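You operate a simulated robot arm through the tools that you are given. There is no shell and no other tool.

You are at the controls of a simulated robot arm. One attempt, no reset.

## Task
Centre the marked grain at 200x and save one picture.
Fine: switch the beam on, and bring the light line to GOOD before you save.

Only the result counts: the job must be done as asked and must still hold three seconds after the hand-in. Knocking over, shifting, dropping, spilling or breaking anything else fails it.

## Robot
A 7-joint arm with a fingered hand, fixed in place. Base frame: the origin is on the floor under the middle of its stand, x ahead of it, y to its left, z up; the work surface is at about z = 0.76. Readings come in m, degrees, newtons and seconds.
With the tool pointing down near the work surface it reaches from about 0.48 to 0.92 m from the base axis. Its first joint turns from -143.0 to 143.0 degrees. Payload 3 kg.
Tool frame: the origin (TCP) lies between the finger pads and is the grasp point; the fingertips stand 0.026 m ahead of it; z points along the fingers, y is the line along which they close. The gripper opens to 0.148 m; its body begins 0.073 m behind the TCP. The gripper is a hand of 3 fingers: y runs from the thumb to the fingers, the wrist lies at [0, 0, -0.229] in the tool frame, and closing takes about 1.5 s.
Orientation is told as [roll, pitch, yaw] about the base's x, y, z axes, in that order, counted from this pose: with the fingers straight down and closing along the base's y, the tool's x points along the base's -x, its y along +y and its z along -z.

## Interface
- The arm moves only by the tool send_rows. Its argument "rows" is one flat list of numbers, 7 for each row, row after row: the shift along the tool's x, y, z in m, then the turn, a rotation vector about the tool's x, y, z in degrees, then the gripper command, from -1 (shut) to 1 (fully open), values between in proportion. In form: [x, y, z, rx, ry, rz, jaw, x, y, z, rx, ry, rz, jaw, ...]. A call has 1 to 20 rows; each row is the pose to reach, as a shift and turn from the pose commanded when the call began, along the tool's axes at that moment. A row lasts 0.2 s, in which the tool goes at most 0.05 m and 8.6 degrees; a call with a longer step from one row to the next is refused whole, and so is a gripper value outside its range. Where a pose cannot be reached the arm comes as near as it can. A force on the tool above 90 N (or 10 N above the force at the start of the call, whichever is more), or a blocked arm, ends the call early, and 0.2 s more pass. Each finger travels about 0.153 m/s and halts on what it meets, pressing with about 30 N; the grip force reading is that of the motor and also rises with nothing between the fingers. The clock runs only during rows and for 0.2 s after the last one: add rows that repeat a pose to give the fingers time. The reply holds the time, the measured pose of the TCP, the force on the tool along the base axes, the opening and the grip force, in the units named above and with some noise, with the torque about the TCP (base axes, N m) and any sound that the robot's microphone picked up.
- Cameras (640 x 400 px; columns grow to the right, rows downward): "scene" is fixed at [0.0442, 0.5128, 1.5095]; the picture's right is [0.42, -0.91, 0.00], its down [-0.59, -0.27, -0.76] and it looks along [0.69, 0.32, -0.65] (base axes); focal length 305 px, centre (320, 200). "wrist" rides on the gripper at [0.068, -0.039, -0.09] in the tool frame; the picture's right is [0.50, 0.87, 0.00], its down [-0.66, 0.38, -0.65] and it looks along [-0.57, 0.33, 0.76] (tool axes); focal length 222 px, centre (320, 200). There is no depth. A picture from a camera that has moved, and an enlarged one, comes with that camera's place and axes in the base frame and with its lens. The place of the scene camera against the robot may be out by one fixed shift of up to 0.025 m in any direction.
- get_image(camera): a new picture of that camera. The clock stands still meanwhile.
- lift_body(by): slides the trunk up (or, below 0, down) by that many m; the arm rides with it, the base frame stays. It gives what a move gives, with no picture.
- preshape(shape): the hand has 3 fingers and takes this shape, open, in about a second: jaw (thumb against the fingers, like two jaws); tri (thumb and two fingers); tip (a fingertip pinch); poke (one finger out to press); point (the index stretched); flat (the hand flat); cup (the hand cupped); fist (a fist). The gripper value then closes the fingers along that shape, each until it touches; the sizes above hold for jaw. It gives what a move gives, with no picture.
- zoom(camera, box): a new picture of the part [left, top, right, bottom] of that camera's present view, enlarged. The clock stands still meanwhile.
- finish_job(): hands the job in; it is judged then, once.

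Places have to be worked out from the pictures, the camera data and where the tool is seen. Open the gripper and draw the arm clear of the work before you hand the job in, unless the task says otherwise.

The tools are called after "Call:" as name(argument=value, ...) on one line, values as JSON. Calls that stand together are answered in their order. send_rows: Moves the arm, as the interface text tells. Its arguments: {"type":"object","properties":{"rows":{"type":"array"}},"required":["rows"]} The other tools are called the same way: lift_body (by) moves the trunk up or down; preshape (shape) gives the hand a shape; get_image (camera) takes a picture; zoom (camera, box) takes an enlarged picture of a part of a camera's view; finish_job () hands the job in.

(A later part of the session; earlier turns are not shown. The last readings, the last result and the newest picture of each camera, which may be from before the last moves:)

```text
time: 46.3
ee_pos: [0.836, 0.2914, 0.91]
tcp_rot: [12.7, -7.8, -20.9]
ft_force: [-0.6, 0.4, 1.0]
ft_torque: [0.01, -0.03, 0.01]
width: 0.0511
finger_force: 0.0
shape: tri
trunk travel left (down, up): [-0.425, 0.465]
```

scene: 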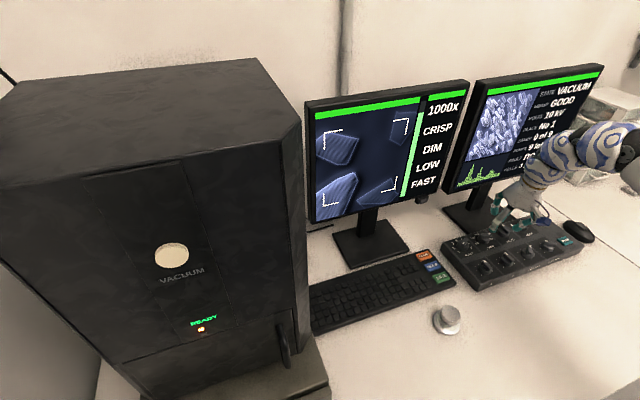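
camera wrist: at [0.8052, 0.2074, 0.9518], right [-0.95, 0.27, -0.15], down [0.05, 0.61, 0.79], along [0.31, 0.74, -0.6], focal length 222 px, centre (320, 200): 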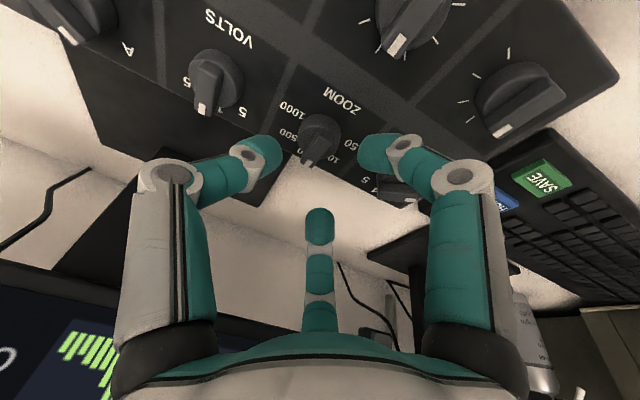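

Now I translate to a hover over LIGHT while easing the tilt to about 10°.

Call:
send_rows(rows=[-0.0225, -0.0276, 0, 1, 0.6, 0, -0.3, -0.045, -0.0552, 0, 2, 1.2, 0, -0.3, -0.0675, -0.0827, 0, 3, 1.9, 0, -0.3, -0.09, -0.1103, 0.002, 4.24, 2.65, 0, -0.3, -0.1125, -0.1379, 0.0056, 4.24, 2.65, 0, -0.3, -0.1125, -0.1379, 0.0056, 4.24, 2.65, 0, -0.3])

Call:
get_image(camera="wrist")

Call:
zoom(camera="wrist", box=[220, 70, 420, 200])

Call:
get_image(camera="scene")

```text
time: 47.7
ee_pos: [0.8981, 0.1241, 0.8893]
tcp_rot: [8.5, -5.2, -20.3]
ft_force: [-0.1, 0.6, 0.7]
ft_torque: [0.01, 0.02, 0.0]
width: 0.0517
finger_force: 0.0
shape: tri
trunk travel left (down, up): [-0.425, 0.465]
```

```text
taken
camera wrist: at [0.8088, 0.102, 0.967], right [-0.18, 0.98, 0.08], down [0.65, 0.06, 0.76], along [0.74, 0.19, -0.65], focal length 222 px, centre (320, 200)
```

wrist: 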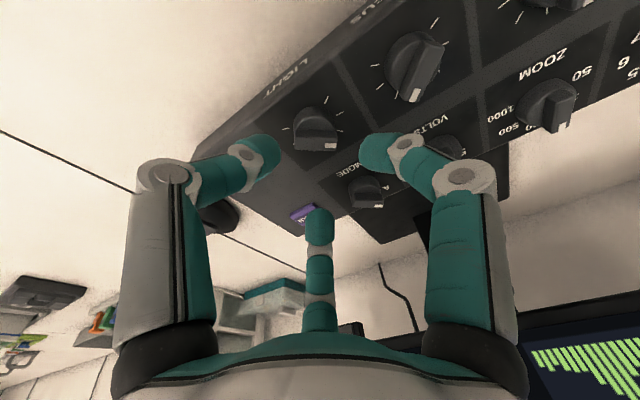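

```text
3.08 times, centred on (320, 135) of wrist
camera zoom: at [0.8088, 0.102, 0.967], right [-0.18, 0.98, 0.08], down [0.65, 0.06, 0.76], along [0.74, 0.19, -0.65], focal length 684 px, centre (320, 400)
```

zoom: 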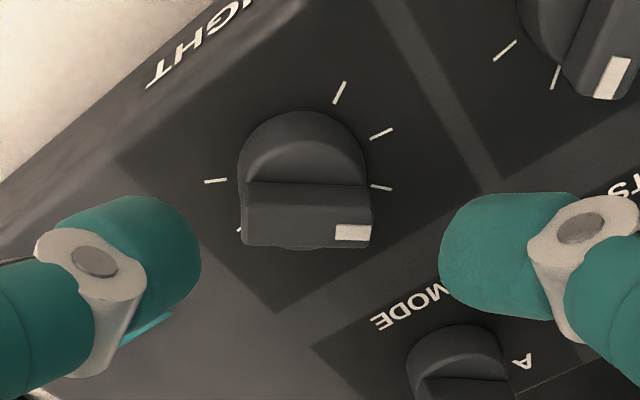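

```text
taken
```

scene: 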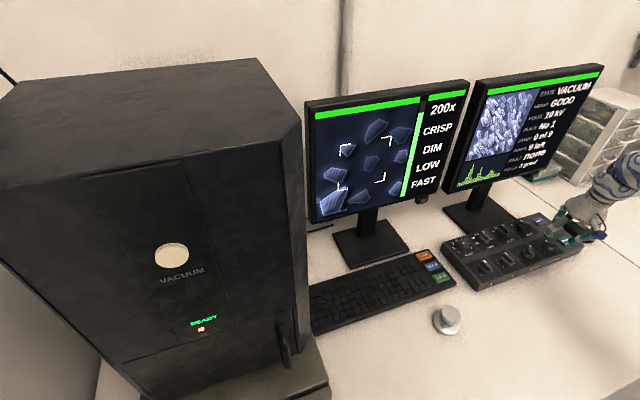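

LIGHT's pointer points about 55° left of straight back, and the middle finger already faces the bar's flat. Its axis measures about (0.9105, 0.130). I correct laterally and descend to z ≈ 0.845 first.

Call:
send_rows(rows=[-0.001, -0.001, 0.012, 0, 0, 0, -0.32, -0.002, -0.0019, 0.024, 0, 0, 0, -0.32, -0.0024, -0.0019, 0.036, 0, 0, 0, -0.32, -0.0024, -0.0019, 0.045, 0, 0, 0, -0.32, -0.0024, -0.0019, 0.045, 0, 0, 0, -0.32])

Call:
zoom(camera="wrist", box=[200, 70, 440, 230])

Call:
zoom(camera="scene", box=[500, 190, 620, 280])

```text
time: 48.9
ee_pos: [0.9063, 0.128, 0.8451]
tcp_rot: [8.5, -5.3, -20.4]
ft_force: [0.5, -0.6, 0.6]
ft_torque: [-0.02, -0.05, 0.01]
width: 0.0507
finger_force: 0.0
shape: tri
trunk travel left (down, up): [-0.425, 0.465]
```

```text
2.50 times, centred on (320, 150) of wrist
camera zoom: at [0.8171, 0.1054, 0.9225], right [-0.18, 0.98, 0.08], down [0.65, 0.06, 0.76], along [0.74, 0.19, -0.65], focal length 555 px, centre (320, 325)
```

zoom: 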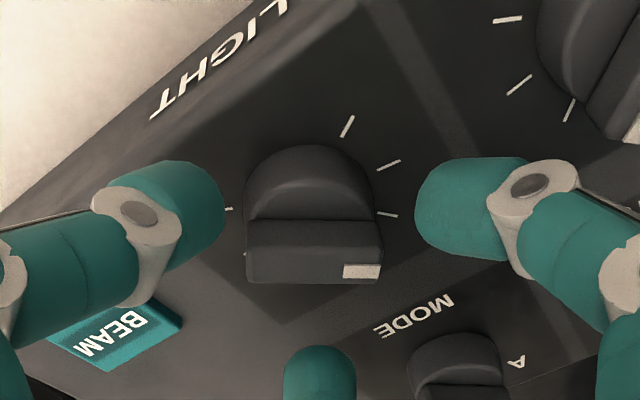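

```text
4.44 times, centred on (560, 235) of scene
camera zoom: at [0.0442, 0.5128, 1.5095], right [0.42, -0.91, 0.0], down [-0.59, -0.27, -0.76], along [0.69, 0.32, -0.65], focal length 1356 px, centre (-747, 44)
```

zoom: 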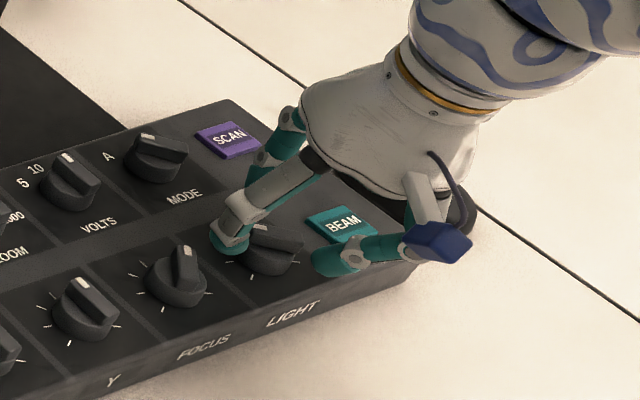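

Well centred. I go down another 1.2 cm and close on the bar.

Call:
send_rows(rows=[0, 0, 0.006, 0, 0, 0, -0.32, 0, 0, 0.012, 0, 0, 0, -0.32, 0, 0, 0.0135, 0, 0, 0, -0.32, 0, 0, 0.0135, 0, 0, 0, -0.32])

Call:
zoom(camera="wrist", box=[200, 70, 440, 230])

```text
time: 49.9
ee_pos: [0.9085, 0.1278, 0.8308]
tcp_rot: [8.4, -5.3, -20.4]
ft_force: [-0.6, -1.7, 7.5]
ft_torque: [-0.25, 0.13, 0.0]
width: 0.0511
finger_force: 0.1
shape: tri
trunk travel left (down, up): [-0.425, 0.465]
```

```text
2.50 times, centred on (320, 150) of wrist
camera zoom: at [0.8192, 0.1061, 0.9097], right [-0.18, 0.98, 0.08], down [0.65, 0.06, 0.76], along [0.74, 0.19, -0.65], focal length 555 px, centre (320, 325)
```

zoom: 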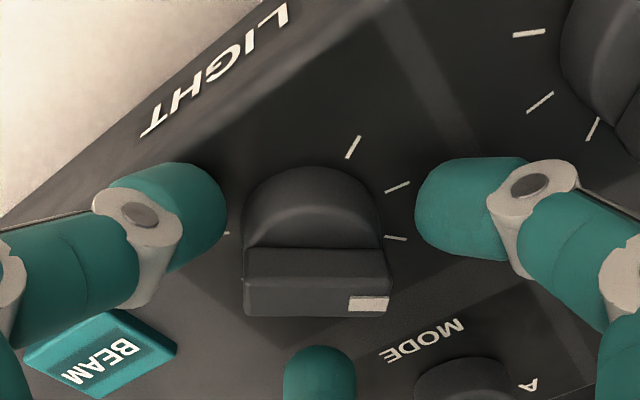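

Light contact with the panel (7.5 N) at TCP z = 0.831, the same level as at ZOOM, so the panel is level. I raise 3 mm, close, and make a first 15° clockwise turn about the vertical.

Call:
send_rows(rows=[0, 0, -0.003, 0, 0, 0, -0.32, 0, 0, -0.003, 0, 0, 0, -0.6, 0, 0, -0.003, 0, 0, 0, -1, 0, 0, -0.003, 0, 0, 0, -1, 0, 0, -0.003, 0, 0, 0, -1])

Call:
send_rows(rows=[0.0004, 0.0003, 0, 0.68, -1.1, 7.4, -1, 0.0008, 0.0007, 0, 1.36, -2.21, 14.8, -1, 0.0008, 0.0007, 0, 1.36, -2.21, 14.8, -1])

Call:
zoom(camera="scene", box=[300, 70, 480, 220])

Call:
zoom(camera="wrist", box=[200, 70, 440, 230])

```text
time: 51.1
ee_pos: [0.9082, 0.1287, 0.8335]
tcp_rot: [8.4, -5.3, -20.3]
ft_force: [-0.6, 0.8, -1.8]
ft_torque: [0.12, -0.44, -0.01]
width: 0.0274
finger_force: 30.6
shape: tri
trunk travel left (down, up): [-0.425, 0.465]
```

```text
time: 51.9
ee_pos: [0.9073, 0.1281, 0.8349]
tcp_rot: [8.5, -5.2, -35.5]
ft_force: [-0.6, -4.4, -0.4]
ft_torque: [-0.11, -0.4, 0.03]
width: 0.0271
finger_force: 30.1
shape: tri
trunk travel left (down, up): [-0.425, 0.465]
```

```text
2.67 times, centred on (390, 145) of scene
camera zoom: at [0.0442, 0.5128, 1.5095], right [0.42, -0.91, 0.0], down [-0.59, -0.27, -0.76], along [0.69, 0.32, -0.65], focal length 814 px, centre (133, 347)
```

zoom: 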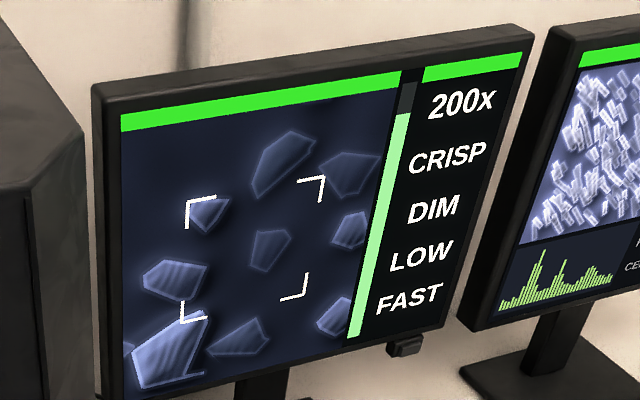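

```text
2.50 times, centred on (320, 150) of wrist
camera zoom: at [0.8157, 0.1301, 0.9123], right [0.08, 0.99, 0.08], down [0.64, -0.12, 0.76], along [0.76, -0.01, -0.65], focal length 555 px, centre (320, 325)
```

zoom: 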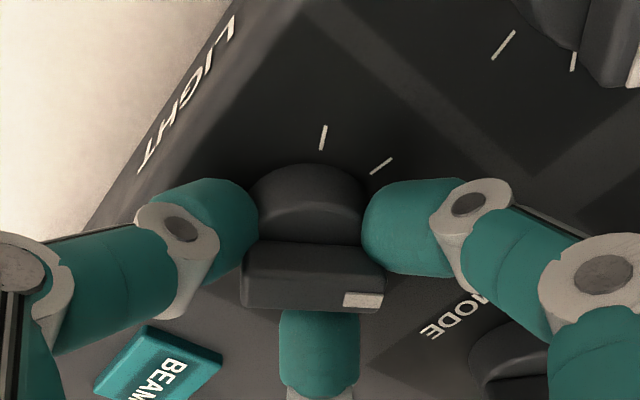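

The bar turned with the hand, but the line still says DIM. I continue 25° further clockwise.

Call:
send_rows(rows=[0.0004, 0.0003, 0, 0.57, -0.92, 6.2, -1, 0.0008, 0.0006, 0, 1.13, -1.84, 12.3, -1, 0.0011, 0.0009, 0, 1.7, -2.76, 18.5, -1, 0.0014, 0.0011, 0, 2.27, -3.68, 24.6, -1, 0.0014, 0.0011, 0, 2.27, -3.68, 24.6, -1])

Call:
zoom(camera="scene", box=[300, 70, 480, 220])

Call:
zoom(camera="wrist", box=[200, 70, 440, 230])

```text
time: 53.1
ee_pos: [0.9079, 0.1298, 0.835]
tcp_rot: [8.5, -5.2, -60.5]
ft_force: [-2.5, -12.6, -0.5]
ft_torque: [-0.24, -0.37, 0.0]
width: 0.026
finger_force: 30.5
shape: tri
trunk travel left (down, up): [-0.425, 0.465]
```

```text
2.67 times, centred on (390, 145) of scene
camera zoom: at [0.0442, 0.5128, 1.5095], right [0.42, -0.91, 0.0], down [-0.59, -0.27, -0.76], along [0.69, 0.32, -0.65], focal length 814 px, centre (133, 347)
```

zoom: 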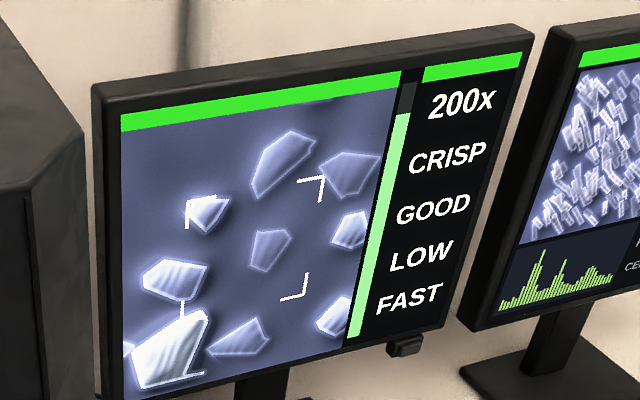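

```text
2.50 times, centred on (320, 150) of wrist
camera zoom: at [0.8246, 0.1694, 0.9129], right [0.49, 0.87, 0.08], down [0.53, -0.37, 0.76], along [0.69, -0.33, -0.65], focal length 555 px, centre (320, 325)
```

zoom: 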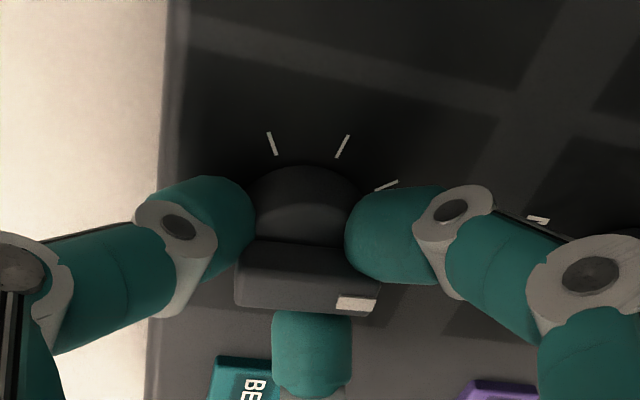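

The light line now reads GOOD. I open the fingers gently, lift straight off, and confirm that it holds.

Call:
send_rows(rows=[0, 0, 0, 0, 0, 0, -0.65, 0, 0, 0, 0, 0, 0, -0.4, 0, 0, 0, 0, 0, 0, -0.32, 0, 0, -0.01, 0, 0, 0, -0.32, 0, 0, -0.025, 0, 0, 0, -0.32, 0, 0, -0.045, 0, 0, 0, -0.32, 0, 0, -0.065, 0, 0, 0, -0.32, 0, 0, -0.065, 0, 0, 0, -0.32])

Call:
zoom(camera="scene", box=[300, 70, 480, 220])

Call:
zoom(camera="scene", box=[310, 95, 415, 215])

Call:
get_image(camera="wrist")

```text
time: 54.9
ee_pos: [0.8948, 0.1319, 0.8976]
tcp_rot: [8.6, -5.3, -60.2]
ft_force: [-0.4, 0.1, -0.2]
ft_torque: [0.0, 0.03, -0.02]
width: 0.05
finger_force: 0.0
shape: tri
trunk travel left (down, up): [-0.425, 0.465]
```

```text
2.67 times, centred on (390, 145) of scene
camera zoom: at [0.0442, 0.5128, 1.5095], right [0.42, -0.91, 0.0], down [-0.59, -0.27, -0.76], along [0.69, 0.32, -0.65], focal length 814 px, centre (133, 347)
```

zoom: 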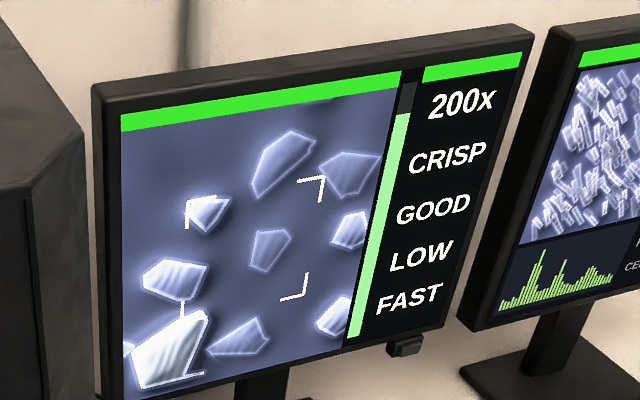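

```text
3.33 times, centred on (362, 155) of scene
camera zoom: at [0.0442, 0.5128, 1.5095], right [0.42, -0.91, 0.0], down [-0.59, -0.27, -0.76], along [0.69, 0.32, -0.65], focal length 1017 px, centre (178, 350)
```

zoom: 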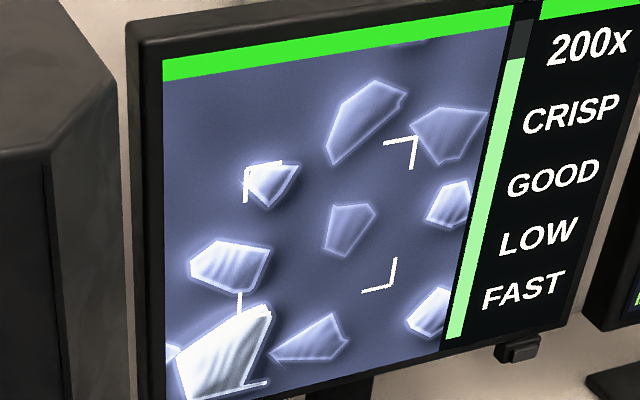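

```text
taken
camera wrist: at [0.8121, 0.1706, 0.9771], right [0.49, 0.87, 0.08], down [0.53, -0.37, 0.76], along [0.69, -0.33, -0.65], focal length 222 px, centre (320, 200)
```

wrist: 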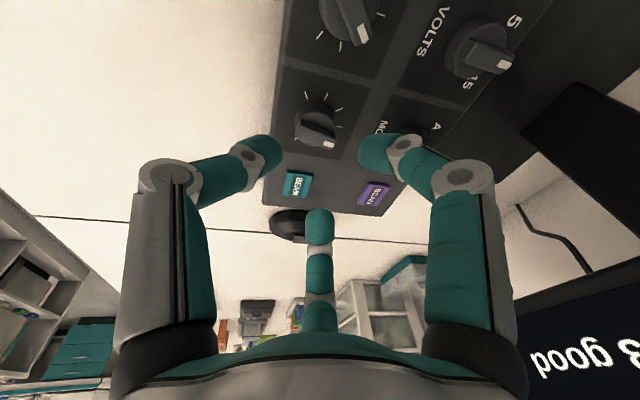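

GOOD holds after release. With better light I enlarge the lower-left of the screen again to identify the mark.

Call:
zoom(camera="scene", box=[312, 176, 350, 216])

Call:
zoom(camera="scene", box=[312, 130, 350, 180])

Call:
zoom(camera="scene", box=[345, 110, 410, 170])

Call:
zoom(camera="scene", box=[345, 155, 410, 210])

```text
10.00 times, centred on (331, 196) of scene
camera zoom: at [0.0442, 0.5128, 1.5095], right [0.42, -0.91, 0.0], down [-0.59, -0.27, -0.76], along [0.69, 0.32, -0.65], focal length 3051 px, centre (210, 240)
```

zoom: 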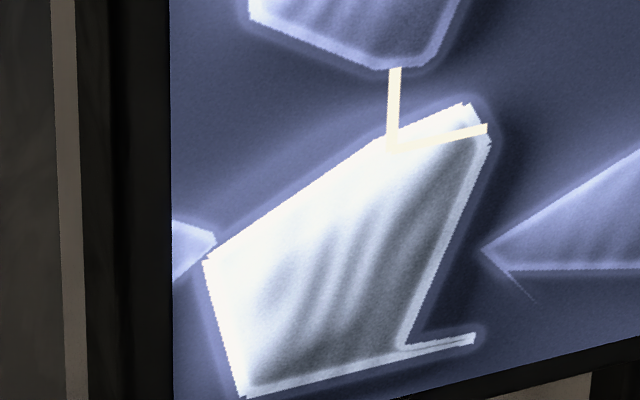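

```text
8.00 times, centred on (331, 155) of scene
camera zoom: at [0.0442, 0.5128, 1.5095], right [0.42, -0.91, 0.0], down [-0.59, -0.27, -0.76], along [0.69, 0.32, -0.65], focal length 2440 px, centre (232, 560)
```

zoom: 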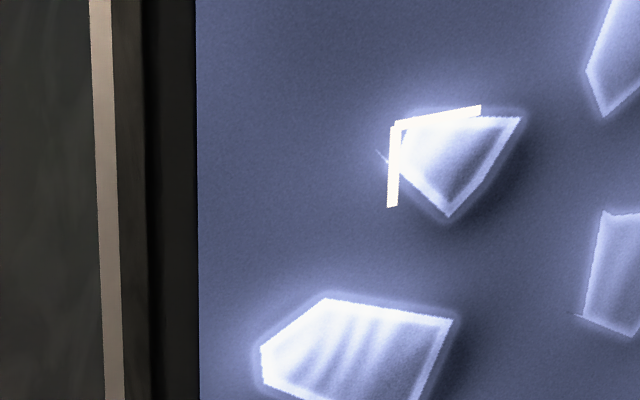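

```text
6.67 times, centred on (378, 140) of scene
camera zoom: at [0.0442, 0.5128, 1.5095], right [0.42, -0.91, 0.0], down [-0.59, -0.27, -0.76], along [0.69, 0.32, -0.65], focal length 2034 px, centre (-63, 600)
```

zoom: 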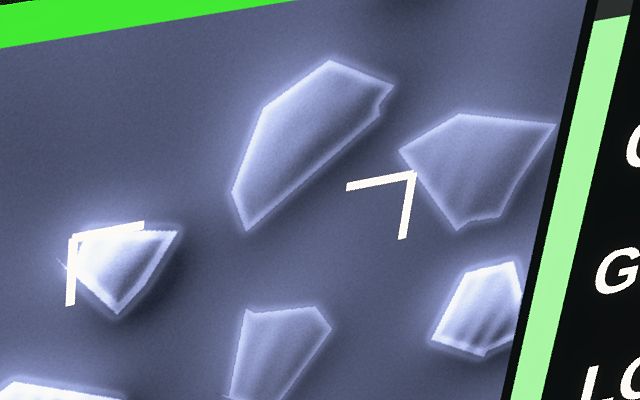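

```text
7.27 times, centred on (378, 182) of scene
camera zoom: at [0.0442, 0.5128, 1.5095], right [0.42, -0.91, 0.0], down [-0.59, -0.27, -0.76], along [0.69, 0.32, -0.65], focal length 2219 px, centre (-98, 327)
```

zoom: 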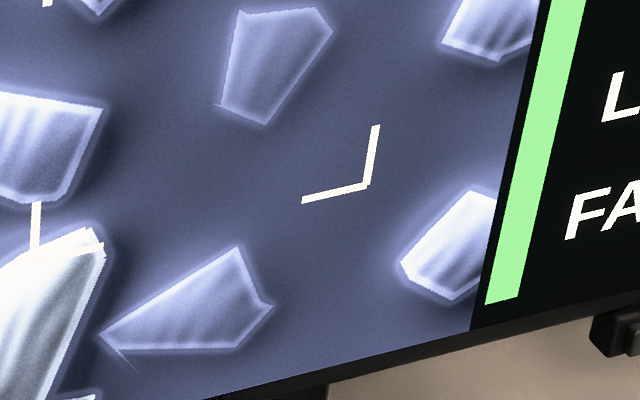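

As the magnification changed, every other grain closed in on this bright, striped, lower-left grain, so I take it to be the marked one; it must come to the middle. The X knob should be near (0.734, 0.2975). I move there with the tool straight down.

Call:
send_rows(rows=[0.037, -0.009, -0.004, 1.4, 0.9, 0.1, -0.32, 0.074, -0.018, -0.009, 2.9, 1.8, 0.1, -0.32, 0.111, -0.027, -0.013, 4.3, 2.6, 0.2, -0.32, 0.148, -0.036, -0.017, 5.7, 3.5, 0.3, -0.32, 0.186, -0.045, -0.022, 7.2, 4.4, 0.3, -0.32, 0.223, -0.0539, -0.026, 8.6, 5.3, 0.4, -0.32, 0.223, -0.0539, -0.026, 8.6, 5.3, 0.4, -0.32])

Call:
send_rows(rows=[0, 0, 0, 0, 0, -8, -0.32, 0, 0, 0, 0, 0, -16, -0.32, 0, 0, 0, 0, 0, -24, -0.32, 0, 0, 0, 0, 0, -32, -0.32, 0, 0, 0, 0, 0, -40, -0.32, 0, 0, 0, 0, 0, -46.7, -0.32, 0, 0, 0, 0, 0, -46.7, -0.32])

Call:
get_image(camera="wrist")

Call:
zoom(camera="wrist", box=[220, 60, 420, 190])

Call:
get_image(camera="scene")

```text
time: 56.5
ee_pos: [0.7343, 0.2971, 0.8938]
tcp_rot: [-0.1, 0.2, -60.4]
ft_force: [-0.1, -1.0, -0.1]
ft_torque: [-0.03, -0.02, -0.06]
width: 0.0501
finger_force: 0.0
shape: tri
trunk travel left (down, up): [-0.425, 0.465]
```

```text
time: 58.1
ee_pos: [0.7349, 0.2975, 0.8942]
tcp_rot: [0.0, 0.2, -13.7]
ft_force: [0.5, 0.1, -0.2]
ft_torque: [0.01, 0.03, -0.03]
width: 0.05
finger_force: 0.2
shape: tri
trunk travel left (down, up): [-0.425, 0.465]
```

```text
taken
camera wrist: at [0.6595, 0.2752, 0.9865], right [-0.28, 0.96, 0.0], down [0.73, 0.21, 0.65], along [0.62, 0.19, -0.76], focal length 222 px, centre (320, 200)
```

wrist: 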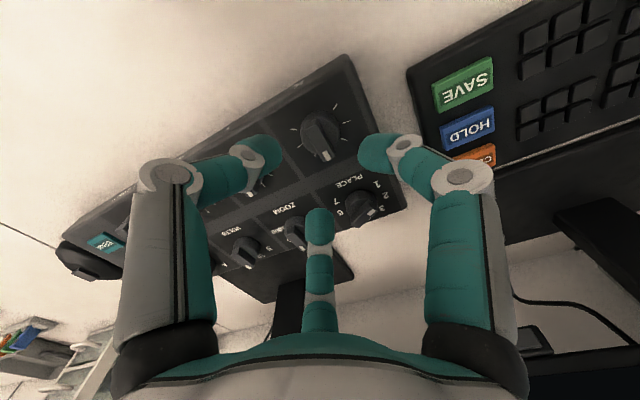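

```text
3.08 times, centred on (320, 125) of wrist
camera zoom: at [0.6595, 0.2752, 0.9865], right [-0.28, 0.96, 0.0], down [0.73, 0.21, 0.65], along [0.62, 0.19, -0.76], focal length 684 px, centre (320, 431)
```

zoom: 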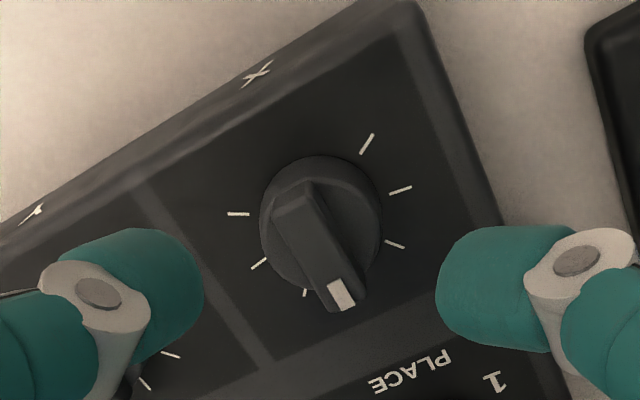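

```text
taken
```

scene: 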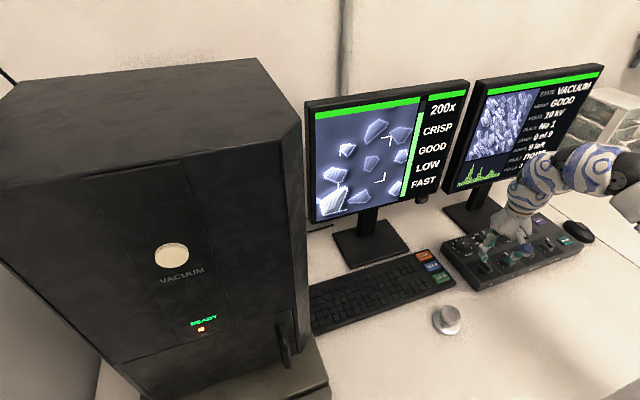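

X is centred: disc at about (0.7345, 0.297), pointer near straight back. I descend 6 cm vertically onto it, check, and close.

Call:
send_rows(rows=[0, 0, 0.015, 0, 0, 0, -0.32, 0, 0, 0.03, 0, 0, 0, -0.32, 0, 0, 0.045, 0, 0, 0, -0.32, 0, 0, 0.055, 0, 0, 0, -0.32, 0, 0, 0.061, 0, 0, 0, -0.32, 0, 0, 0.061, 0, 0, 0, -0.32])

Call:
zoom(camera="wrist", box=[200, 70, 440, 230])

Call:
zoom(camera="scene", box=[430, 190, 550, 290])

```text
time: 59.5
ee_pos: [0.7336, 0.2974, 0.8329]
tcp_rot: [0.0, 0.3, -13.6]
ft_force: [-0.4, -0.3, 0.4]
ft_torque: [0.01, 0.0, 0.01]
width: 0.0502
finger_force: 0.1
shape: tri
trunk travel left (down, up): [-0.425, 0.465]
```

```text
2.50 times, centred on (320, 150) of wrist
camera zoom: at [0.6594, 0.2756, 0.9256], right [-0.28, 0.96, 0.0], down [0.73, 0.21, 0.65], along [0.62, 0.18, -0.76], focal length 555 px, centre (320, 325)
```

zoom: 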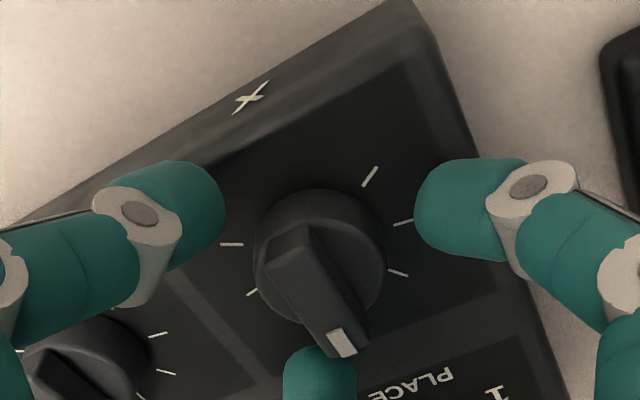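

```text
4.00 times, centred on (490, 240) of scene
camera zoom: at [0.0442, 0.5128, 1.5095], right [0.42, -0.91, 0.0], down [-0.59, -0.27, -0.76], along [0.69, 0.32, -0.65], focal length 1220 px, centre (-360, 40)
```

zoom: 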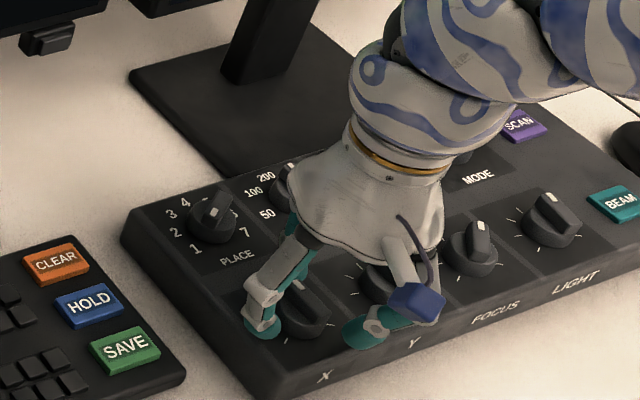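

No contact; the bar is about 6° clockwise of the ideal grip angle, so I turn the hand 6° to match and close.

Call:
send_rows(rows=[0, 0, 0, 0, 0, 6, -0.32, 0, 0, 0, 0, 0, 6, -0.5, 0, 0, 0, 0, 0, 6, -0.8, 0, 0, 0, 0, 0, 6, -1, 0, 0, 0, 0, 0, 6, -1, 0, 0, 0, 0, 0, 6, -1])

Call:
zoom(camera="wrist", box=[200, 70, 440, 230])

Call:
zoom(camera="scene", box=[300, 70, 480, 220])

```text
time: 60.9
ee_pos: [0.7352, 0.2984, 0.8349]
tcp_rot: [0.0, 0.1, -19.6]
ft_force: [1.6, 1.0, 5.0]
ft_torque: [0.09, -0.05, -0.01]
width: 0.0241
finger_force: 30.4
shape: tri
trunk travel left (down, up): [-0.425, 0.465]
```

```text
2.50 times, centred on (320, 150) of wrist
camera zoom: at [0.6575, 0.2837, 0.9263], right [-0.18, 0.98, 0.0], down [0.75, 0.14, 0.65], along [0.64, 0.12, -0.76], focal length 555 px, centre (320, 325)
```

zoom: 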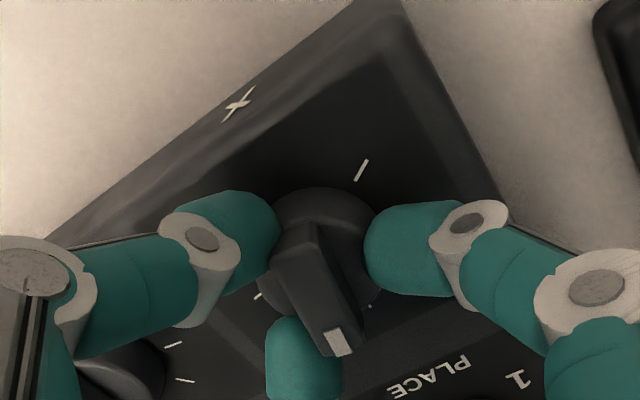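

```text
2.67 times, centred on (390, 145) of scene
camera zoom: at [0.0442, 0.5128, 1.5095], right [0.42, -0.91, 0.0], down [-0.59, -0.27, -0.76], along [0.69, 0.32, -0.65], focal length 814 px, centre (133, 347)
```

zoom: 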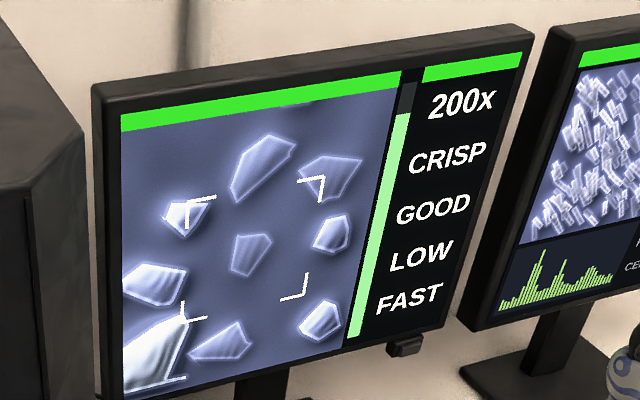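

Closing turned X about 10° clockwise and the picture moved left by some 20 px, so counter-clockwise moves it right, which is what I want. I turn 25° counter-clockwise and measure.

Call:
send_rows(rows=[0, 0, 0, 0, 0, -6.5, -1, 0, 0, 0, 0, 0, -13, -1, 0, 0, 0, 0, 0, -19, -1, 0, 0, 0, 0, 0, -25, -1, 0, 0, 0, 0, 0, -25, -1])

Call:
zoom(camera="scene", box=[300, 70, 480, 220])

Call:
zoom(camera="wrist", box=[200, 70, 440, 230])

```text
time: 62.1
ee_pos: [0.7337, 0.2974, 0.8363]
tcp_rot: [0.0, 0.1, 5.6]
ft_force: [-0.5, -2.2, 12.1]
ft_torque: [0.03, 0.11, -0.01]
width: 0.0239
finger_force: 30.3
shape: tri
trunk travel left (down, up): [-0.425, 0.465]
```

```text
2.67 times, centred on (390, 145) of scene
camera zoom: at [0.0442, 0.5128, 1.5095], right [0.42, -0.91, 0.0], down [-0.59, -0.27, -0.76], along [0.69, 0.32, -0.65], focal length 814 px, centre (133, 347)
```

zoom: 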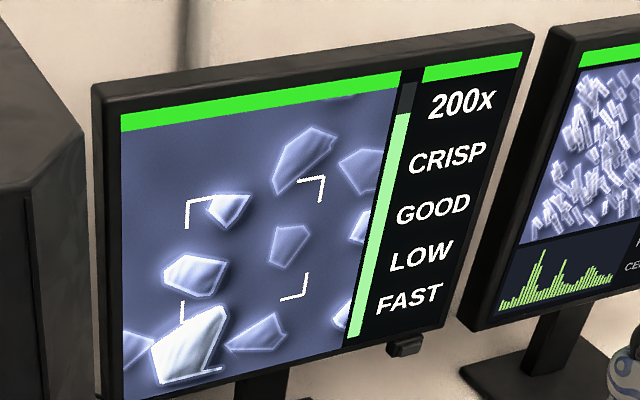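

```text
2.50 times, centred on (320, 150) of wrist
camera zoom: at [0.6701, 0.252, 0.9267], right [-0.58, 0.81, 0.0], down [0.62, 0.44, 0.65], along [0.53, 0.38, -0.76], focal length 555 px, centre (320, 325)
```

zoom: 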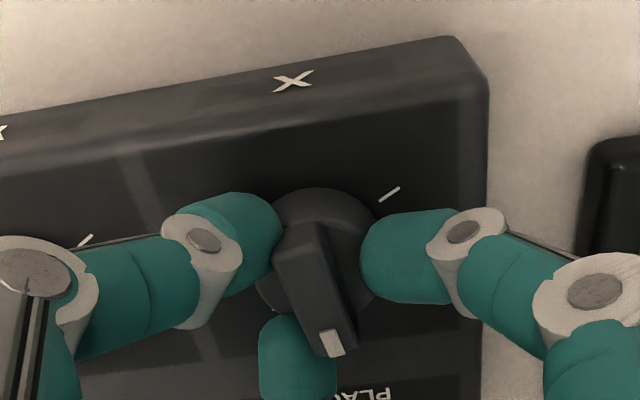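

25° moved the picture about 40 px right (1.6 px per degree). The grain needs roughly 48 px more, so I turn another 29°.

Call:
send_rows(rows=[0, 0, -0.0005, 0, 0, -7, -1, 0, 0, -0.001, 0, 0, -14, -1, 0, 0, -0.001, 0, 0, -21, -1, 0, 0, -0.001, 0, 0, -29, -1, 0, 0, -0.001, 0, 0, -29, -1])

Call:
zoom(camera="scene", box=[300, 70, 480, 220])

Call:
zoom(camera="wrist", box=[200, 70, 440, 230])

```text
time: 63.3
ee_pos: [0.7355, 0.2978, 0.8354]
tcp_rot: [0.3, 0.1, 34.4]
ft_force: [2.6, -5.7, 15.2]
ft_torque: [-0.05, -0.01, 0.0]
width: 0.0241
finger_force: 29.6
shape: tri
trunk travel left (down, up): [-0.425, 0.465]
```

```text
2.67 times, centred on (390, 145) of scene
camera zoom: at [0.0442, 0.5128, 1.5095], right [0.42, -0.91, 0.0], down [-0.59, -0.27, -0.76], along [0.69, 0.32, -0.65], focal length 814 px, centre (133, 347)
```

zoom: 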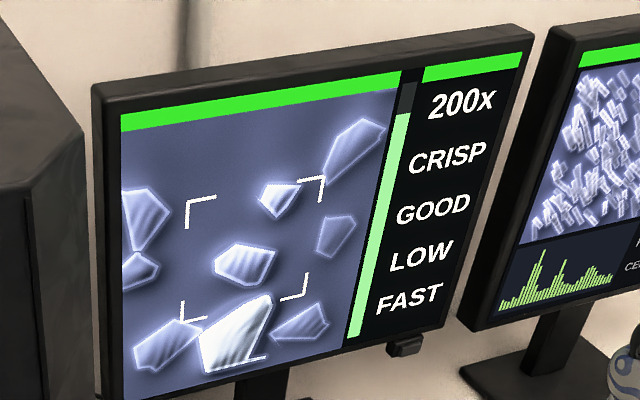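

```text
2.50 times, centred on (320, 150) of wrist
camera zoom: at [0.7007, 0.2269, 0.9275], right [-0.9, 0.43, 0.0], down [0.33, 0.68, 0.65], along [0.28, 0.59, -0.76], focal length 555 px, centre (320, 325)
```

zoom: 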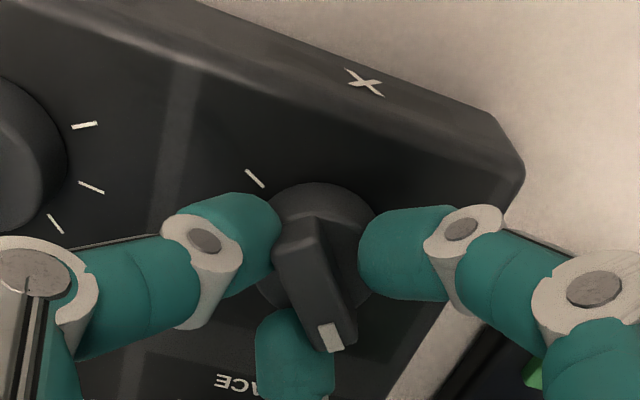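

The grain is now about under the screen centre. I release X gently, lift clear, and measure on an enlarged view.

Call:
send_rows(rows=[0, 0, 0, 0, 0, 0, -0.75, 0, 0, 0, 0, 0, 0, -0.5, 0, 0, 0, 0, 0, 0, -0.32, 0, 0, -0.01, 0, 0, 0, -0.32, 0, 0, -0.03, 0, 0, 0, -0.32, 0, 0, -0.05, 0, 0, 0, -0.32, 0, 0, -0.06, 0, 0, 0, -0.32, 0, 0, -0.06, 0, 0, 0, -0.32])

Call:
zoom(camera="scene", box=[310, 95, 415, 215])

Call:
get_image(camera="wrist")

```text
time: 65.1
ee_pos: [0.735, 0.2978, 0.8963]
tcp_rot: [0.3, 0.1, 34.4]
ft_force: [0.4, -0.7, -0.6]
ft_torque: [-0.01, -0.04, 0.0]
width: 0.0502
finger_force: 0.1
shape: tri
trunk travel left (down, up): [-0.425, 0.465]
```

```text
3.33 times, centred on (362, 155) of scene
camera zoom: at [0.0442, 0.5128, 1.5095], right [0.42, -0.91, 0.0], down [-0.59, -0.27, -0.76], along [0.69, 0.32, -0.65], focal length 1017 px, centre (178, 350)
```

zoom: 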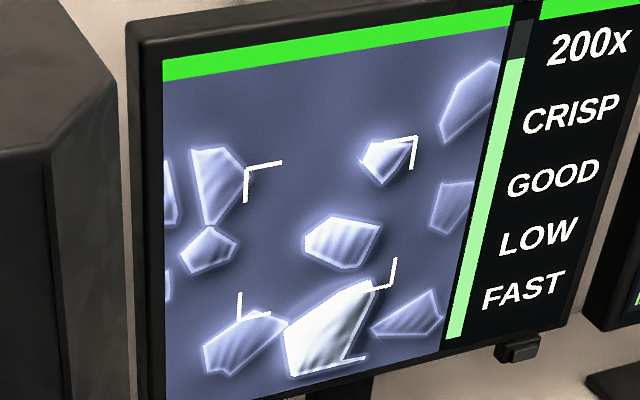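

```text
taken
camera wrist: at [0.7009, 0.2275, 0.9878], right [-0.9, 0.43, 0.0], down [0.33, 0.68, 0.65], along [0.28, 0.59, -0.76], focal length 222 px, centre (320, 200)
```

wrist: 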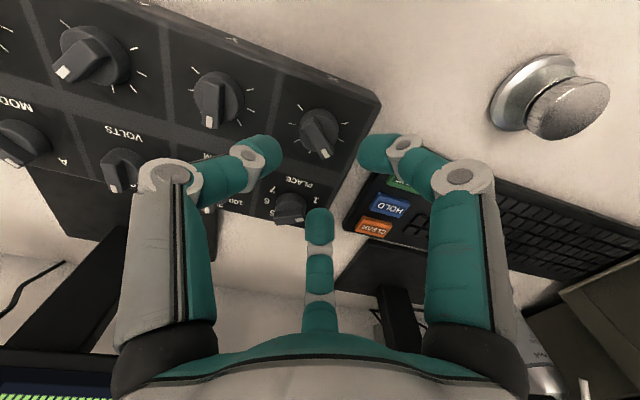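

After release the picture crept right by some 20 px, so X ended slightly past; I will trim it after Y. I now move over the Y knob, near (0.794, 0.240), at yaw about -13°.

Call:
send_rows(rows=[-0.003, -0.014, 0, 0, 0, 8, -0.32, -0.006, -0.028, 0, 0, 0, 16, -0.32, -0.008, -0.042, 0, 0, 0, 24, -0.32, -0.011, -0.056, 0, 0, 0, 32, -0.32, -0.014, -0.07, 0, 0, 0, 40, -0.32, -0.0159, -0.0812, 0, 0, 0, 47.9, -0.32, -0.0159, -0.0812, 0, 0, 0, 47.9, -0.32])

Call:
get_image(camera="wrist")

Call:
zoom(camera="wrist", box=[220, 60, 420, 190])

Call:
zoom(camera="scene", box=[310, 95, 415, 215])

```text
time: 66.7
ee_pos: [0.7931, 0.2393, 0.8958]
tcp_rot: [0.0, 0.1, -13.7]
ft_force: [0.6, 0.2, 0.3]
ft_torque: [0.0, 0.0, 0.02]
width: 0.0502
finger_force: 0.2
shape: tri
trunk travel left (down, up): [-0.425, 0.465]
```

```text
taken
camera wrist: at [0.7183, 0.2172, 0.9878], right [-0.28, 0.96, 0.0], down [0.73, 0.21, 0.65], along [0.63, 0.18, -0.76], focal length 222 px, centre (320, 200)
```

wrist: 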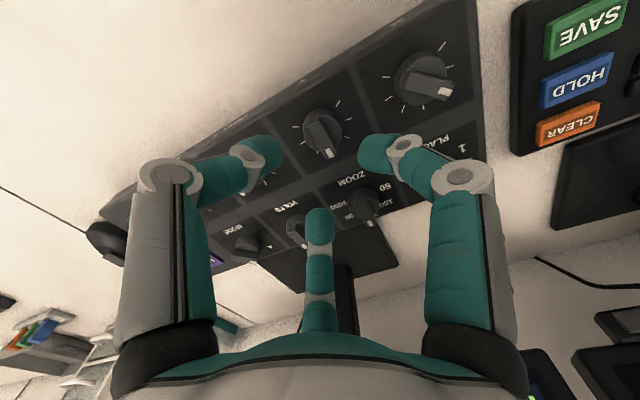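

```text
3.08 times, centred on (320, 125) of wrist
camera zoom: at [0.7183, 0.2172, 0.9878], right [-0.28, 0.96, 0.0], down [0.73, 0.21, 0.65], along [0.63, 0.18, -0.76], focal length 684 px, centre (320, 431)
```

zoom: 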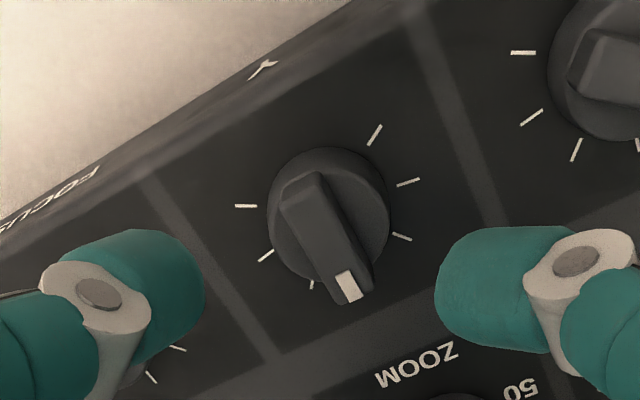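

```text
3.33 times, centred on (362, 155) of scene
camera zoom: at [0.0442, 0.5128, 1.5095], right [0.42, -0.91, 0.0], down [-0.59, -0.27, -0.76], along [0.69, 0.32, -0.65], focal length 1017 px, centre (178, 350)
```

zoom: 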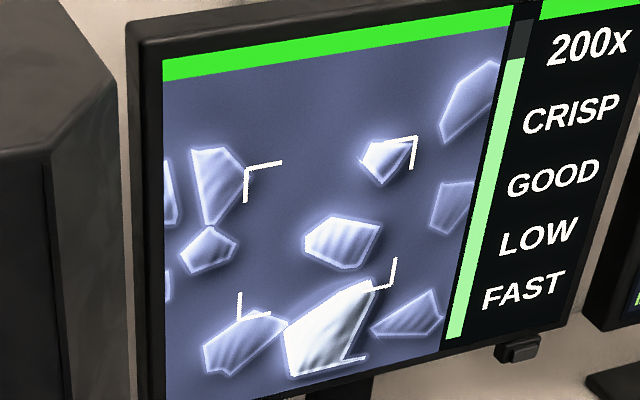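

Y's disc is about 2.5 mm from the axis; I correct that, descend 6.2 cm and close on it, then check the screen.

Call:
send_rows(rows=[0.0028, 0.0009, 0.015, 0, 0, 0, -0.32, 0.0028, 0.0009, 0.03, 0, 0, 0, -0.32, 0.0028, 0.0009, 0.045, 0, 0, 0, -0.32, 0.0028, 0.0009, 0.056, 0, 0, 0, -0.32, 0.0028, 0.0009, 0.062, 0, 0, 0, -0.32, 0.0028, 0.0009, 0.062, 0, 0, 0, -0.32])

Call:
zoom(camera="wrist", box=[200, 70, 440, 230])

```text
time: 68.1
ee_pos: [0.7896, 0.2408, 0.8333]
tcp_rot: [0.0, 0.1, -13.6]
ft_force: [-0.9, 0.1, 0.7]
ft_torque: [0.02, -0.02, -0.04]
width: 0.05
finger_force: 0.1
shape: tri
trunk travel left (down, up): [-0.425, 0.465]
```

```text
2.50 times, centred on (320, 150) of wrist
camera zoom: at [0.7153, 0.2188, 0.925], right [-0.28, 0.96, 0.0], down [0.73, 0.21, 0.65], along [0.63, 0.19, -0.76], focal length 555 px, centre (320, 325)
```

zoom: 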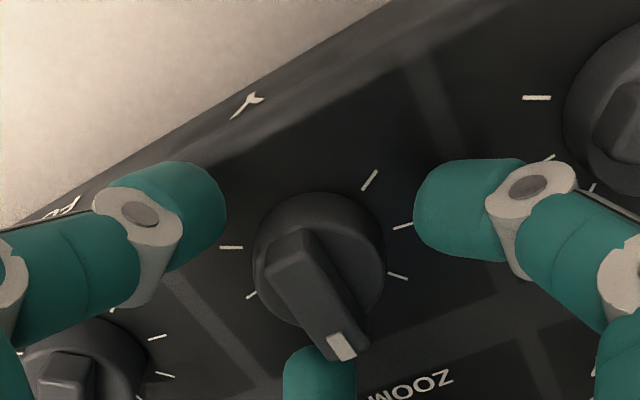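

Centred and clear of contact. I close the grip on Y.

Call:
send_rows(rows=[0, 0, 0, 0, 0, 2, -0.5, 0, 0, 0, 0, 0, 2, -0.75, 0, 0, 0, 0, 0, 2, -1, 0, 0, 0, 0, 0, 2, -1, 0, 0, 0, 0, 0, 2, -1])

Call:
zoom(camera="scene", box=[310, 95, 415, 215])

Call:
zoom(camera="wrist", box=[200, 70, 440, 230])

```text
time: 69.3
ee_pos: [0.7915, 0.2401, 0.8333]
tcp_rot: [0.0, 0.1, -15.5]
ft_force: [2.2, -1.0, -2.1]
ft_torque: [-0.02, -0.07, -0.02]
width: 0.0239
finger_force: 30.1
shape: tri
trunk travel left (down, up): [-0.425, 0.465]
```

```text
3.33 times, centred on (362, 155) of scene
camera zoom: at [0.0442, 0.5128, 1.5095], right [0.42, -0.91, 0.0], down [-0.59, -0.27, -0.76], along [0.69, 0.32, -0.65], focal length 1017 px, centre (178, 350)
```

zoom: 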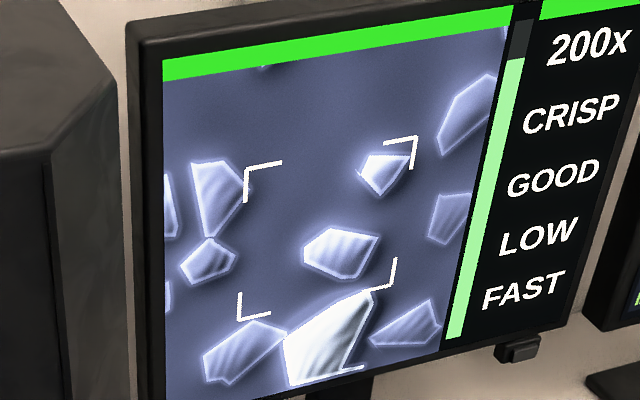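

```text
2.50 times, centred on (320, 150) of wrist
camera zoom: at [0.7152, 0.2213, 0.9246], right [-0.25, 0.97, 0.0], down [0.73, 0.19, 0.65], along [0.63, 0.16, -0.76], focal length 555 px, centre (320, 325)
```

zoom: 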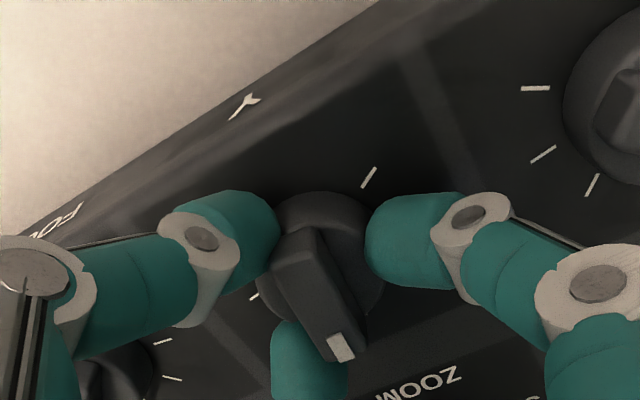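

Closing nudged Y slightly clockwise and the picture moved down, so counter-clockwise is the way up. I turn 27° counter-clockwise.

Call:
send_rows(rows=[0, 0, 0, 0, 0, -7, -1, 0, 0, 0, 0, 0, -14, -1, 0, 0, 0, 0, 0, -21, -1, 0, 0, 0, 0, 0, -27, -1, 0, 0, 0, 0, 0, -27, -1])

Call:
zoom(camera="scene", box=[310, 95, 415, 215])

```text
time: 70.5
ee_pos: [0.791, 0.2406, 0.8328]
tcp_rot: [0.1, 0.0, 11.5]
ft_force: [-1.7, -2.9, -1.5]
ft_torque: [-0.1, 0.02, -0.04]
width: 0.024
finger_force: 29.8
shape: tri
trunk travel left (down, up): [-0.425, 0.465]
```

```text
3.33 times, centred on (362, 155) of scene
camera zoom: at [0.0442, 0.5128, 1.5095], right [0.42, -0.91, 0.0], down [-0.59, -0.27, -0.76], along [0.69, 0.32, -0.65], focal length 1017 px, centre (178, 350)
```

zoom: 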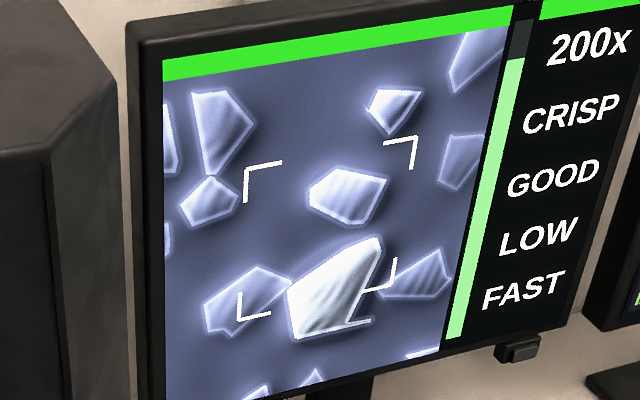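

27° raised the picture about 57 px; the grain centre is now some 58 px below the middle. Allowing for a small creep on release as X showed, I turn 22° more and then open gently.

Call:
send_rows(rows=[0, 0, 0, 0, 0, -7, -1, 0, 0, 0, 0, 0, -14, -1, 0, 0, 0, 0, 0, -22, -1, 0, 0, 0, 0, 0, -22, -1])

Call:
zoom(camera="scene", box=[310, 95, 415, 215])

Call:
zoom(camera="wrist", box=[200, 70, 440, 230])

```text
time: 71.5
ee_pos: [0.7929, 0.2408, 0.8326]
tcp_rot: [0.0, 0.2, 33.5]
ft_force: [4.1, -4.7, 1.3]
ft_torque: [-0.12, -0.07, -0.03]
width: 0.024
finger_force: 30.5
shape: tri
trunk travel left (down, up): [-0.425, 0.465]
```

```text
3.33 times, centred on (362, 155) of scene
camera zoom: at [0.0442, 0.5128, 1.5095], right [0.42, -0.91, 0.0], down [-0.59, -0.27, -0.76], along [0.69, 0.32, -0.65], focal length 1017 px, centre (178, 350)
```

zoom: 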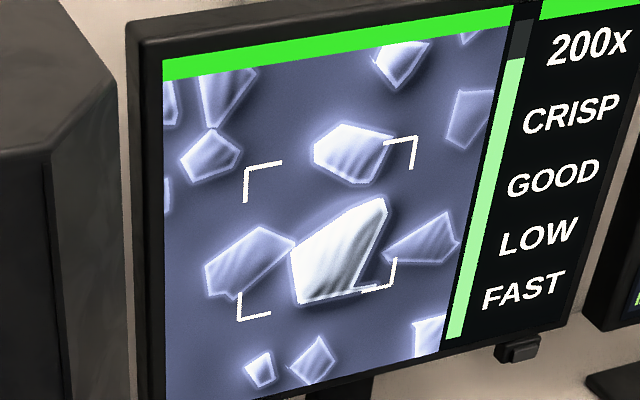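

```text
2.50 times, centred on (320, 150) of wrist
camera zoom: at [0.7565, 0.1703, 0.9242], right [-0.9, 0.45, 0.0], down [0.34, 0.68, 0.65], along [0.29, 0.59, -0.76], focal length 555 px, centre (320, 325)
```

zoom: 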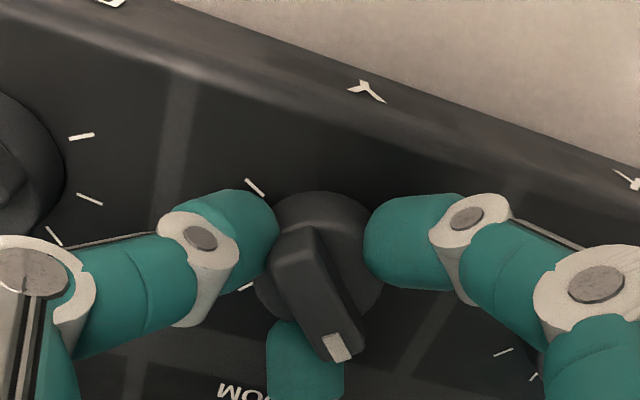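

The grain centre is about 20 px below the middle now. I release gently and lift to see where it settles.

Call:
send_rows(rows=[0, 0, 0, 0, 0, 0, -0.75, 0, 0, 0, 0, 0, 0, -0.5, 0, 0, 0, 0, 0, 0, -0.32, 0, 0, -0.01, 0, 0, 0, -0.32, 0, 0, -0.03, 0, 0, 0, -0.32, 0, 0, -0.05, 0, 0, 0, -0.32, 0, 0, -0.06, 0, 0, 0, -0.32, 0, 0, -0.06, 0, 0, 0, -0.32])

Call:
zoom(camera="scene", box=[310, 95, 415, 215])

Call:
get_image(camera="wrist")

```text
time: 73.3
ee_pos: [0.7898, 0.2401, 0.8937]
tcp_rot: [0.1, 0.1, 33.6]
ft_force: [0.4, -0.5, -0.4]
ft_torque: [-0.01, 0.05, -0.01]
width: 0.05
finger_force: 0.1
shape: tri
trunk travel left (down, up): [-0.425, 0.465]
```

```text
3.33 times, centred on (362, 155) of scene
camera zoom: at [0.0442, 0.5128, 1.5095], right [0.42, -0.91, 0.0], down [-0.59, -0.27, -0.76], along [0.69, 0.32, -0.65], focal length 1017 px, centre (178, 350)
```

zoom: 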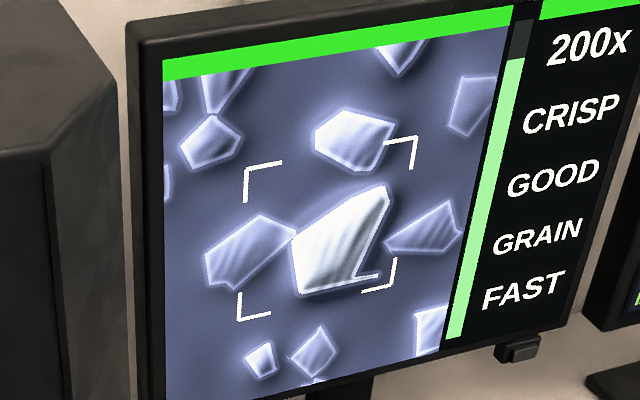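

```text
taken
camera wrist: at [0.7561, 0.1708, 0.9846], right [-0.89, 0.45, 0.0], down [0.34, 0.68, 0.65], along [0.29, 0.59, -0.76], focal length 222 px, centre (320, 200)
```

wrist: 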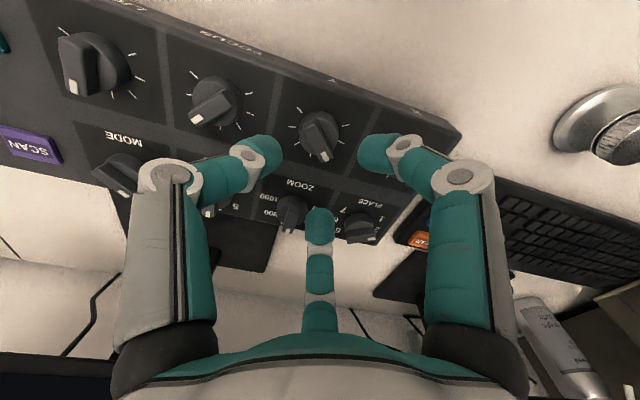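

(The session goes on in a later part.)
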